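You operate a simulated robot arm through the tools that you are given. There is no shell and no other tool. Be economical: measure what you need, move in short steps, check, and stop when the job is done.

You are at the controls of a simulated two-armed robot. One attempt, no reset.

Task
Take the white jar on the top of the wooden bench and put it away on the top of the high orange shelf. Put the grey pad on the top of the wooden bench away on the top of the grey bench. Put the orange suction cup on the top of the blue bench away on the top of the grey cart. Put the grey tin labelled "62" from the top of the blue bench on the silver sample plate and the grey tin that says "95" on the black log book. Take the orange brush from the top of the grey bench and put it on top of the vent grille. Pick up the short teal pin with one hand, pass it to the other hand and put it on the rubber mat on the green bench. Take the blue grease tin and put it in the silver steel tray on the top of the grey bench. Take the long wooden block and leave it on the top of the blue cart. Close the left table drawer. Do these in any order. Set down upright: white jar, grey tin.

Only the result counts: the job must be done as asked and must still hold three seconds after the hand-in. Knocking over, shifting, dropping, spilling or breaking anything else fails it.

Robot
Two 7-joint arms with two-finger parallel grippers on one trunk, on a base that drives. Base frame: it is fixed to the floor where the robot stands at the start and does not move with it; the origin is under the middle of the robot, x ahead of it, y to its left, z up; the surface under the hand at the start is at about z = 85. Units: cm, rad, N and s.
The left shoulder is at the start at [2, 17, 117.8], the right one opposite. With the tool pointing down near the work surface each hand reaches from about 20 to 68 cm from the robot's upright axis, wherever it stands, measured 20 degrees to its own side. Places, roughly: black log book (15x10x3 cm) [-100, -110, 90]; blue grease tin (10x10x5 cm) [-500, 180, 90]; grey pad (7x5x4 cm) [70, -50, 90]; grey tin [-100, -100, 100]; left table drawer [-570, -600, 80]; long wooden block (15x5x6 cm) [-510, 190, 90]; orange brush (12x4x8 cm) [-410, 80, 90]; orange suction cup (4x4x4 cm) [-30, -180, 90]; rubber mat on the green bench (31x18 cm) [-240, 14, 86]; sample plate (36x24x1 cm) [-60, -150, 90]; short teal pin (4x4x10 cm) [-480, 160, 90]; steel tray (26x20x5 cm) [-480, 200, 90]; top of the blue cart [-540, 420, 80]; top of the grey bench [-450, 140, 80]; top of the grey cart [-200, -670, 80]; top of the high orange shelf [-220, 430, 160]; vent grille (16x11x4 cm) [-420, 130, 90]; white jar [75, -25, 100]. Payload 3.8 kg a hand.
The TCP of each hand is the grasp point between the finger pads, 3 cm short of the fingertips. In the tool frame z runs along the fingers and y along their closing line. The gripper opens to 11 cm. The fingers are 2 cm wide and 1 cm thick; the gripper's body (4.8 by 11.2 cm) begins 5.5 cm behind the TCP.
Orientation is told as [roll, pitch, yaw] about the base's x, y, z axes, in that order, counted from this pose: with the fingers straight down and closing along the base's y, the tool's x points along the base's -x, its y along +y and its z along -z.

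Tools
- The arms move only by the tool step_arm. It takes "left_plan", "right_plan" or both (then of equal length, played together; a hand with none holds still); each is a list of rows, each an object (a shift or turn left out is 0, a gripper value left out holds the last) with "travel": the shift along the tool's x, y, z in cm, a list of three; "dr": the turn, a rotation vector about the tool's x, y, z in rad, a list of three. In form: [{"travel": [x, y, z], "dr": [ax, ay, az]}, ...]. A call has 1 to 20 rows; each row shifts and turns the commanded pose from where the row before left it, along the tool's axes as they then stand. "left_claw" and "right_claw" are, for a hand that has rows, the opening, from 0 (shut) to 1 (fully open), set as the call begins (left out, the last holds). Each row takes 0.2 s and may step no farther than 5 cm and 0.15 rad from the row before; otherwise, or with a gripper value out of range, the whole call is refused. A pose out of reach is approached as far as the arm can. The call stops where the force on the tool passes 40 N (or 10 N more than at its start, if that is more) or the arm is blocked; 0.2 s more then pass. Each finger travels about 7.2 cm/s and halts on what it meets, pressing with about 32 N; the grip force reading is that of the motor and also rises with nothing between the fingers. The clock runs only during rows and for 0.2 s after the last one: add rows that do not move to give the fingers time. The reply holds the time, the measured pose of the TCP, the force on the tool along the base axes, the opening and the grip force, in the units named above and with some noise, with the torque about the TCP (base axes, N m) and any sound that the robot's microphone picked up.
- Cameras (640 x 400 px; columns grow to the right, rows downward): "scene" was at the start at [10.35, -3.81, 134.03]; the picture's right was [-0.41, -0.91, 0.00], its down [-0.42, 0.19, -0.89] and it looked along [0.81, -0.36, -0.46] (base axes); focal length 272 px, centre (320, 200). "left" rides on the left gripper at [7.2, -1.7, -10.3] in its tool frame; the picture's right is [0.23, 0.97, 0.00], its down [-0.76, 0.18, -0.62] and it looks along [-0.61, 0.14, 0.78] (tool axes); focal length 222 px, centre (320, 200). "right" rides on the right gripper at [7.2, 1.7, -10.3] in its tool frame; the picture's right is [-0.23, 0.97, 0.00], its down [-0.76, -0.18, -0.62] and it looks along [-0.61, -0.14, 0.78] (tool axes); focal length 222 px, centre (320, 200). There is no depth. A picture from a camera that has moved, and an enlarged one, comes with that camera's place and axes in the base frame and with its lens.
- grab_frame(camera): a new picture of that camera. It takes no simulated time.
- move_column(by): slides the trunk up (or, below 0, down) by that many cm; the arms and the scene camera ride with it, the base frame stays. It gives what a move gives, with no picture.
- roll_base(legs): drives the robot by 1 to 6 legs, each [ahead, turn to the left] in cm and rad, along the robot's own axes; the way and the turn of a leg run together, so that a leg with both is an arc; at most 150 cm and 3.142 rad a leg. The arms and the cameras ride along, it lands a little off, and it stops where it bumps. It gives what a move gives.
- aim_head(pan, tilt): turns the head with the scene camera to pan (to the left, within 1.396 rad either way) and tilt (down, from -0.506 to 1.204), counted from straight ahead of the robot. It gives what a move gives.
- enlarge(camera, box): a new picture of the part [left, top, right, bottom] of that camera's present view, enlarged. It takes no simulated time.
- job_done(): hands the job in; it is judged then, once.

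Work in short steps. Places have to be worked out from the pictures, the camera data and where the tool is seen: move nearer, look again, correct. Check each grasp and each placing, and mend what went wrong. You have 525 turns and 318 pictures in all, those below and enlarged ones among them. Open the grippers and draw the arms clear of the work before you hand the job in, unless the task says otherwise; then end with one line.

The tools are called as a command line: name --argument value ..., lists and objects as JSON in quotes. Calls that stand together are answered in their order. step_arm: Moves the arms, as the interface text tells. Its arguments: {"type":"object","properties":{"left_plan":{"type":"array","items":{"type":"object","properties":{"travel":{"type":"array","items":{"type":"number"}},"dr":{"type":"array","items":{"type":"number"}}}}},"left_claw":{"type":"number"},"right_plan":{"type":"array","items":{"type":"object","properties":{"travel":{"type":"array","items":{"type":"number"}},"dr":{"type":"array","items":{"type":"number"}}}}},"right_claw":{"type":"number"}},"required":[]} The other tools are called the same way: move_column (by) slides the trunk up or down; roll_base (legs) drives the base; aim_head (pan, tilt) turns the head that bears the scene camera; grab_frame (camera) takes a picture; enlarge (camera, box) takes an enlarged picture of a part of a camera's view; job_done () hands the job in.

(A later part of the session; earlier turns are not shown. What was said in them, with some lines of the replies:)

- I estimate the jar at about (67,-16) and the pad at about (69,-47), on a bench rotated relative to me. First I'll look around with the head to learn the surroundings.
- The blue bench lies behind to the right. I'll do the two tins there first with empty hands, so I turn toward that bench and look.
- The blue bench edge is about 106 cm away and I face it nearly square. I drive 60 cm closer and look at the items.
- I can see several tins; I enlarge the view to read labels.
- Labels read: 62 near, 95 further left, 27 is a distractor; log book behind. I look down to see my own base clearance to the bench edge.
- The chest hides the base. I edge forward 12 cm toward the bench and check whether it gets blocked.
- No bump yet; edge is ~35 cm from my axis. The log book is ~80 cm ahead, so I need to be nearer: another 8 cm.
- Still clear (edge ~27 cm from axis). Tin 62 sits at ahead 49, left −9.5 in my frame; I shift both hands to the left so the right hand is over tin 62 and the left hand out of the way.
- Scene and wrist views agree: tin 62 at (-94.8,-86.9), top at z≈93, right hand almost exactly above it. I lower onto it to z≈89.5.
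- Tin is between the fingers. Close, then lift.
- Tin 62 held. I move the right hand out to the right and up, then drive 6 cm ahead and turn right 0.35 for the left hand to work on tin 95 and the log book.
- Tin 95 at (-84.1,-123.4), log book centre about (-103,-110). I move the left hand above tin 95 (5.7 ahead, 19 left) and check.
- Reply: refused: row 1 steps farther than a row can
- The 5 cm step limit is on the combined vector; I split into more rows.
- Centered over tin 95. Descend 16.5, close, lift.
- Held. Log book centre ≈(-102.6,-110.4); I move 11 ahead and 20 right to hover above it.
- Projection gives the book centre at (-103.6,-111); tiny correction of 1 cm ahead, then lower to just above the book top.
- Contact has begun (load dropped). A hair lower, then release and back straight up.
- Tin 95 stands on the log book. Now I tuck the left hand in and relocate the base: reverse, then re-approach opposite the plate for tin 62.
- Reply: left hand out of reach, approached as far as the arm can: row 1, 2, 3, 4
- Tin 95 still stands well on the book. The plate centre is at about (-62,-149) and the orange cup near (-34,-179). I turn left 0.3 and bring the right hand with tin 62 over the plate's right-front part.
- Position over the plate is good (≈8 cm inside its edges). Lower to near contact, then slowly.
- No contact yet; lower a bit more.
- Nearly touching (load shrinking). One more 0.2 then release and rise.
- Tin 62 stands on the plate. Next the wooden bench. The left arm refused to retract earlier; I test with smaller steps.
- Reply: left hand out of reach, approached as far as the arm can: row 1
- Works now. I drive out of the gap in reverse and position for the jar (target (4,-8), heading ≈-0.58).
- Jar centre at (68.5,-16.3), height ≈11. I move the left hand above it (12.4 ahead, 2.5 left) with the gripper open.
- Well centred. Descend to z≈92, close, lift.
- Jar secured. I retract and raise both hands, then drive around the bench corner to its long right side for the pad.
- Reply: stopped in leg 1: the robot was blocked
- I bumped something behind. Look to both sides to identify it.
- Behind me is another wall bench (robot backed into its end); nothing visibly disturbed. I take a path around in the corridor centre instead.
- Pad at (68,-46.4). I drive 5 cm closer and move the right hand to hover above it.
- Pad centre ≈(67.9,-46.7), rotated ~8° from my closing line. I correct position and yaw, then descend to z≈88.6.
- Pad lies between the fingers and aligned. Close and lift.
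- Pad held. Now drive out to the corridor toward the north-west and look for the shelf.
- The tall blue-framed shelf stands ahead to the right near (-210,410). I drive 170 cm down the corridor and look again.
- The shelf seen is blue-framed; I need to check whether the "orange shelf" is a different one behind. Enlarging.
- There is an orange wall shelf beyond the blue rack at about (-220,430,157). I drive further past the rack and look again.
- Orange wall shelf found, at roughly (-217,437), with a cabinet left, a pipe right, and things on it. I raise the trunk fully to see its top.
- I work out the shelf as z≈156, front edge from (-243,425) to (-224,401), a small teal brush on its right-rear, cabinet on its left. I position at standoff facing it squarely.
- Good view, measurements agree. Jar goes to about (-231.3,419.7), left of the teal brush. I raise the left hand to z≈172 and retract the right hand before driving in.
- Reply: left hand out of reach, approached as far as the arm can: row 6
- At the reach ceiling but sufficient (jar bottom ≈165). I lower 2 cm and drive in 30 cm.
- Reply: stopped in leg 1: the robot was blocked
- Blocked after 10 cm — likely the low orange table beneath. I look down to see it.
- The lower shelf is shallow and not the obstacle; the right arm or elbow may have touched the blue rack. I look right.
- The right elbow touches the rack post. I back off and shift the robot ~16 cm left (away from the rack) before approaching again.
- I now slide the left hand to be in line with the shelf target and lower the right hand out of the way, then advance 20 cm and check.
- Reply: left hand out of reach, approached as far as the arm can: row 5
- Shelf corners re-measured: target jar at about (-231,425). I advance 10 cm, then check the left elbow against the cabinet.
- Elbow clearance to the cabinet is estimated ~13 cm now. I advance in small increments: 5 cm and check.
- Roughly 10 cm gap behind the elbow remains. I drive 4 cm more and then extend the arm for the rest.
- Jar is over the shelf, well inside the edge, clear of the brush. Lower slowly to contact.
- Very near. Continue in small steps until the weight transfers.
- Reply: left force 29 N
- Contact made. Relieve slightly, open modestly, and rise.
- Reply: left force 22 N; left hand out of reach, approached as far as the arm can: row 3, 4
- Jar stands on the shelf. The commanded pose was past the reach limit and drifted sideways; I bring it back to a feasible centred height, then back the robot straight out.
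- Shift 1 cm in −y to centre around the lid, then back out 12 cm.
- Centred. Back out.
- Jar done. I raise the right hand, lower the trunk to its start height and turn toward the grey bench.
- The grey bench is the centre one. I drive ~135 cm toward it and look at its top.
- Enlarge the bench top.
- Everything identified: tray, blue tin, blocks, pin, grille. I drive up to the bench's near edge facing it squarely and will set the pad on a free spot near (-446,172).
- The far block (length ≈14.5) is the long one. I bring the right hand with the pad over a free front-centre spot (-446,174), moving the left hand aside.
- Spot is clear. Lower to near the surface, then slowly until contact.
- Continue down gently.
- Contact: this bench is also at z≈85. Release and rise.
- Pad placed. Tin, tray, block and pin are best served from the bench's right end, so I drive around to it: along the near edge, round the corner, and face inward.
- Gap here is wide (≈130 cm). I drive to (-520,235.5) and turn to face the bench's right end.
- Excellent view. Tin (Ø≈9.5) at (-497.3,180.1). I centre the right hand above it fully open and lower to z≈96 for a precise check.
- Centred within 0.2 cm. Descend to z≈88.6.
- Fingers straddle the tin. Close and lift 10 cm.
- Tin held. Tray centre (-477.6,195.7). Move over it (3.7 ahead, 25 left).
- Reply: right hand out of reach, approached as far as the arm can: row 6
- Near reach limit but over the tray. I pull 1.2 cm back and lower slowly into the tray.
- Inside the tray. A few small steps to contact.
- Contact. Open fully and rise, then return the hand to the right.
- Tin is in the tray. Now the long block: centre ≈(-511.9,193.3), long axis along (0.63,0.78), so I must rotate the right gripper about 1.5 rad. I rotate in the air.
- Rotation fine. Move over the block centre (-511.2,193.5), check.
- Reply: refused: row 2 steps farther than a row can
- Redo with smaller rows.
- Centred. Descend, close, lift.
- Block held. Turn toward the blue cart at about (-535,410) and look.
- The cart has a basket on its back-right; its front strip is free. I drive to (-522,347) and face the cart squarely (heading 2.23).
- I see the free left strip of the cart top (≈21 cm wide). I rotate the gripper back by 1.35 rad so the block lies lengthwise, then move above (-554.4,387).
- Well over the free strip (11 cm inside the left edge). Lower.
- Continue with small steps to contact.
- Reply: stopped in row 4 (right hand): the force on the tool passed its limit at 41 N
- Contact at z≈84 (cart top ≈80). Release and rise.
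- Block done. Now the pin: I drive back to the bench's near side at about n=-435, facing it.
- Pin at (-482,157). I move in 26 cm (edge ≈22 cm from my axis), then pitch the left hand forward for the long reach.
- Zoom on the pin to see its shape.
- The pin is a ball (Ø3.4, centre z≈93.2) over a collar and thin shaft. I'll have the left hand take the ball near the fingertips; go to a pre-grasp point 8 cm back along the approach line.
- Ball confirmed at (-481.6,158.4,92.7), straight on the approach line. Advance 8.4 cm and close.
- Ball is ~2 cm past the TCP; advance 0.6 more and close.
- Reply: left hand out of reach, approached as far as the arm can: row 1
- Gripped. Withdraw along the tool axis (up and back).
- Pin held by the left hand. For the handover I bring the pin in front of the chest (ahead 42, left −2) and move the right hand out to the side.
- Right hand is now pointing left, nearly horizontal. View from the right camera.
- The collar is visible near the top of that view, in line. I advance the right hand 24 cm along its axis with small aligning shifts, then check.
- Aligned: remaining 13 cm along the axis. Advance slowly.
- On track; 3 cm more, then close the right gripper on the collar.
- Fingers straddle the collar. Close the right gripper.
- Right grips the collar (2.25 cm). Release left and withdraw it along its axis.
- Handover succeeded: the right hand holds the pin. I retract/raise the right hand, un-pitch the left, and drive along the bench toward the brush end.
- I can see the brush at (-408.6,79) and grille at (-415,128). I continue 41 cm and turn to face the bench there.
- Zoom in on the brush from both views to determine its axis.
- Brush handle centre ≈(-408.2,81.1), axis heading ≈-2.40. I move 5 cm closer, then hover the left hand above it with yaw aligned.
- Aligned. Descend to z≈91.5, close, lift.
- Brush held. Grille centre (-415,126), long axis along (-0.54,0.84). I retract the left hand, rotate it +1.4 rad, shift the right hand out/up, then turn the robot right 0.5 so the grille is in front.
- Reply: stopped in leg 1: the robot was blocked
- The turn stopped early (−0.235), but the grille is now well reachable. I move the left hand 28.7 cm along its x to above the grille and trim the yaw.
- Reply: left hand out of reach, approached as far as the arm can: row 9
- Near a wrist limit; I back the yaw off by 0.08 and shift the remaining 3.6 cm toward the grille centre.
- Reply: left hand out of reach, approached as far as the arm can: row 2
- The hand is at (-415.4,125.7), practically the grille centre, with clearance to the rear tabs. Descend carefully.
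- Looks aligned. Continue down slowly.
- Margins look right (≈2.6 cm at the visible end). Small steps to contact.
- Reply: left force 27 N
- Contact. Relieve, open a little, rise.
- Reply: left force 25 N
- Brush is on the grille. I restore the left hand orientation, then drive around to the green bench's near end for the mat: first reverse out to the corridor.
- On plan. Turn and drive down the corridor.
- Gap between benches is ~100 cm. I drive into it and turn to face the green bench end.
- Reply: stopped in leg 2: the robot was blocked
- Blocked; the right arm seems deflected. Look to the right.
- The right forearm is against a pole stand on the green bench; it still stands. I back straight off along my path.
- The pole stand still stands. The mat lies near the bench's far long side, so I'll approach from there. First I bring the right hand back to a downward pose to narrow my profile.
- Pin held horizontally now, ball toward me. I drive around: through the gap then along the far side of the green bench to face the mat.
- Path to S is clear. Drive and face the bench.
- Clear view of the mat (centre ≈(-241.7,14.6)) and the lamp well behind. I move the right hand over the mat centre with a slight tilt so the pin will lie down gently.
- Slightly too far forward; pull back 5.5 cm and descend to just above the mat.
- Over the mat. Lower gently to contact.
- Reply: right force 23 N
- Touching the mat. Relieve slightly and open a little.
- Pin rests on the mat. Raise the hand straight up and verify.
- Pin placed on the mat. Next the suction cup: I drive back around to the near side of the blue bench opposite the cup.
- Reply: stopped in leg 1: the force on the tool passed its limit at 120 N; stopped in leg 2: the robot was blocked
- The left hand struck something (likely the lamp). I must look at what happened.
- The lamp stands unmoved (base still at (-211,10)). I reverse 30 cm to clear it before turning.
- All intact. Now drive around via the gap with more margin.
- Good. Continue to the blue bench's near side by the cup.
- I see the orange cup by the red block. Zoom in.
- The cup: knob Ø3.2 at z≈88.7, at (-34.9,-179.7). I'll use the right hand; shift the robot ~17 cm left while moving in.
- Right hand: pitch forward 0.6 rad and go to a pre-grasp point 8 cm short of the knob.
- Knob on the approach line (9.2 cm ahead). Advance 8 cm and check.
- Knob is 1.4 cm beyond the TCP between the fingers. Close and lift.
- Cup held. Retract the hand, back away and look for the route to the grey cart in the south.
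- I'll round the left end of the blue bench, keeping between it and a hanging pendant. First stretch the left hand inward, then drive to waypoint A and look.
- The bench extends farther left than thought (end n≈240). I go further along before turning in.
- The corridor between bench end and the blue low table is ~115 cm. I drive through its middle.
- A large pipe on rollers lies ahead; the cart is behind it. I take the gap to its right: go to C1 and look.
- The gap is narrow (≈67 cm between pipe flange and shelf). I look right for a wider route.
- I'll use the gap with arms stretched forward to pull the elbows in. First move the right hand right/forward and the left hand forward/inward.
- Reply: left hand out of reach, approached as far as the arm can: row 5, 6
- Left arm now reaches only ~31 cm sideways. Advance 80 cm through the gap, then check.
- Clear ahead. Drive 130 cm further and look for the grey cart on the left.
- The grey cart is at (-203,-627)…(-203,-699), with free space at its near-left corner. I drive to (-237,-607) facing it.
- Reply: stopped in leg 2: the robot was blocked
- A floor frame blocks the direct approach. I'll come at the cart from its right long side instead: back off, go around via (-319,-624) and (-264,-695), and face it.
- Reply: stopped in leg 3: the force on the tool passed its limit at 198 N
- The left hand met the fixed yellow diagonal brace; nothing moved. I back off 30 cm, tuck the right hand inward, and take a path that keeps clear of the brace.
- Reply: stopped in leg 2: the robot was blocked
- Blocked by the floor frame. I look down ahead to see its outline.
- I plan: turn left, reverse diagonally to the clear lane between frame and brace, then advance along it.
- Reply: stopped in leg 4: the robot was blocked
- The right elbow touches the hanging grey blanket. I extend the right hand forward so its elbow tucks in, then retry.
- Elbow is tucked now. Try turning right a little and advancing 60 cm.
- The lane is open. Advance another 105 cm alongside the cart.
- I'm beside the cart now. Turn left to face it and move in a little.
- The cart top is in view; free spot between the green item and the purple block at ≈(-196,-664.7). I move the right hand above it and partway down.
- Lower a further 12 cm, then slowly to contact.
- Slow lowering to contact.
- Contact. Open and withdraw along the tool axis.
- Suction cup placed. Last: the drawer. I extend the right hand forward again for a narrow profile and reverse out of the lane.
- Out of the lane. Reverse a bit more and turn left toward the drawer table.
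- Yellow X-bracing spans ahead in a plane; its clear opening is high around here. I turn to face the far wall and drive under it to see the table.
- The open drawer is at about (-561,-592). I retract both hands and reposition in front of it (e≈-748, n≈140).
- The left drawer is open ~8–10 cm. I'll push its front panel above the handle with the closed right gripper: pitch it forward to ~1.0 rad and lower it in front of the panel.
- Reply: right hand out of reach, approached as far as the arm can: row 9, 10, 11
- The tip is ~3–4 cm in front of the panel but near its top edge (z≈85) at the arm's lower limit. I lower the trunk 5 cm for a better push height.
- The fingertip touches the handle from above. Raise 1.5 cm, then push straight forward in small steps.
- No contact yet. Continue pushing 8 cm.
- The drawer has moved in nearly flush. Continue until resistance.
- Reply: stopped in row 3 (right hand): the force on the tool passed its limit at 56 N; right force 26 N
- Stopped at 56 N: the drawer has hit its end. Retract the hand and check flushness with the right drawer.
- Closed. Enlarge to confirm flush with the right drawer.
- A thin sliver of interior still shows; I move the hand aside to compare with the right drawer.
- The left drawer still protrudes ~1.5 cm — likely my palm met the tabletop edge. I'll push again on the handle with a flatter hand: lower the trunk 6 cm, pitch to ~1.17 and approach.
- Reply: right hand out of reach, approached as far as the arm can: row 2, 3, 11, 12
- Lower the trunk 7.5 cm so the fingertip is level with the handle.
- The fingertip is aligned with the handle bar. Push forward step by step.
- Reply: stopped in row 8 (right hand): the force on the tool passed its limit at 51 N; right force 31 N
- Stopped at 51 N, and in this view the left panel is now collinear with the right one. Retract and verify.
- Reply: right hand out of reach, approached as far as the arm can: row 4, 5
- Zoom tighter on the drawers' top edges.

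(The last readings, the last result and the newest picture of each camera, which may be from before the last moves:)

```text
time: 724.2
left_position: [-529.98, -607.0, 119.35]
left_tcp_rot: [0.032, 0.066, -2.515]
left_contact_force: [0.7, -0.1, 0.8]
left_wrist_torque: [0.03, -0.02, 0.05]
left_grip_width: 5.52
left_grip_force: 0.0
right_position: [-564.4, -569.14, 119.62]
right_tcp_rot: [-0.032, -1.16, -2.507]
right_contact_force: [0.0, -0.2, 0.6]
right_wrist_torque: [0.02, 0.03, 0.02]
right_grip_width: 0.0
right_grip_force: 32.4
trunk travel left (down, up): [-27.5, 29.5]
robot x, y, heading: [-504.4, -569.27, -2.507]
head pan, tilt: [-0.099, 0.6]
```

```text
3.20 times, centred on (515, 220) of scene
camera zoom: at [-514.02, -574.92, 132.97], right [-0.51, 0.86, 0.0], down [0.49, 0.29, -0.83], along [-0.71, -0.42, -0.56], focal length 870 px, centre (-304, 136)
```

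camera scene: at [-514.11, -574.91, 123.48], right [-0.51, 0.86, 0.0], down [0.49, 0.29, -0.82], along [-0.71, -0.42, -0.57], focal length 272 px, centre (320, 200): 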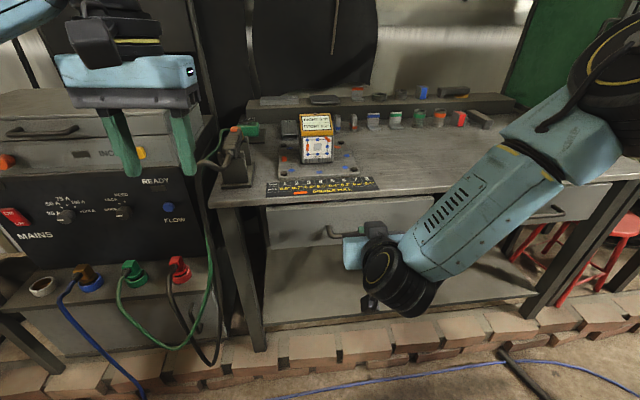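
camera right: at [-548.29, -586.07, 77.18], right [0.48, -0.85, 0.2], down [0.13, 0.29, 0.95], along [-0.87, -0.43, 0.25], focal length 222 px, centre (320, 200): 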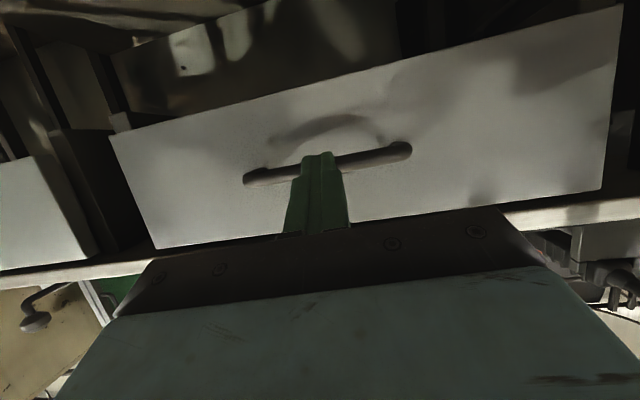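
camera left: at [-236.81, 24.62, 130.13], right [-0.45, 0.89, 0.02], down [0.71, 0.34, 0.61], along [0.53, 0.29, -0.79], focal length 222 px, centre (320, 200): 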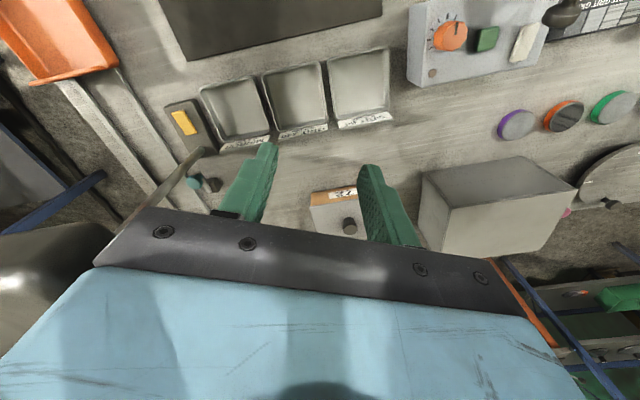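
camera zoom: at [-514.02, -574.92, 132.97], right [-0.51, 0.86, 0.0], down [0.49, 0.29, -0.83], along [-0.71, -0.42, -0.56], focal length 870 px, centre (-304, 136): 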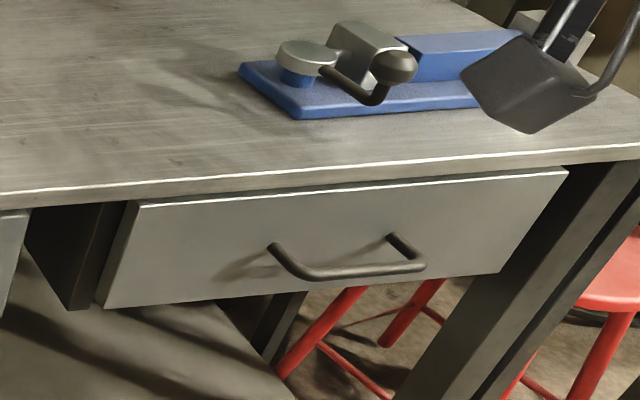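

The drawer is fully closed. Back away a little and open both grippers.

roll_base --legs '[[-18, 0]]'

step_arm --left_plan '[{"travel": [0, 0, 0]}, {"travel": [0, 0, 0]}, {"travel": [0, 0, 0]}, {"travel": [0, 0, 0]}]' --right_plan '[{"travel": [0, 0, 0]}, {"travel": [0, 0, 0]}, {"travel": [0, 0, 0]}, {"travel": [0, 0, 0]}]' --left_claw 1 --right_claw 1

grab_frame --camera "scene"

```text
time: 725.7
left_position: [-515.25, -596.24, 119.29]
left_tcp_rot: [0.031, 0.065, -2.515]
left_contact_force: [-0.2, -0.5, 0.3]
left_wrist_torque: [-0.05, 0.05, 0.03]
left_grip_width: 5.5
left_grip_force: 0.2
right_position: [-549.69, -558.28, 119.76]
right_tcp_rot: [-0.031, -1.161, -2.507]
right_contact_force: [0.1, 0.0, 0.1]
right_wrist_torque: [0.01, 0.0, 0.01]
right_grip_width: 0.0
right_grip_force: 32.4
trunk travel left (down, up): [-27.5, 29.5]
robot x, y, heading: [-490.18, -558.43, -2.51]
head pan, tilt: [-0.099, 0.6]
```

```text
time: 726.7
left_position: [-515.36, -596.26, 119.39]
left_tcp_rot: [0.032, 0.067, -2.516]
left_contact_force: [0.2, -0.3, -0.4]
left_wrist_torque: [0.0, 0.05, 0.01]
left_grip_width: 11.0
left_grip_force: 0.2
right_position: [-549.74, -558.28, 119.69]
right_tcp_rot: [-0.032, -1.158, -2.507]
right_contact_force: [0.2, 0.1, -0.6]
right_wrist_torque: [0.01, -0.01, -0.02]
right_grip_width: 11.0
right_grip_force: 0.0
trunk travel left (down, up): [-27.5, 29.5]
robot x, y, heading: [-490.17, -558.68, -2.511]
head pan, tilt: [-0.099, 0.6]
```

```text
98 pictures are left
camera scene: at [-499.43, -564.24, 132.98], right [-0.51, 0.86, 0.0], down [0.49, 0.29, -0.83], along [-0.71, -0.42, -0.56], focal length 272 px, centre (320, 200)
```

scene: 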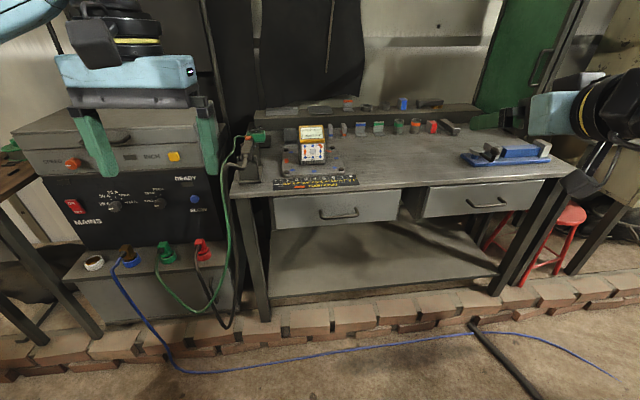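

All ten placements are done, the drawer is shut, and both grippers are open and clear of the work, so I hand in the job.

job_done

```text
The job is handed in.
```

I finished every task and handed the job in: all the items are in their places and the left table drawer is shut. The jar and both tins were upright when I set them down. On the way the arms bumped the blue rack, the lamp on the green bench, the yellow brace and a hanging blanket. In the pictures I took afterwards, nothing I could see had fallen or moved, but I did not photograph every one of them again.
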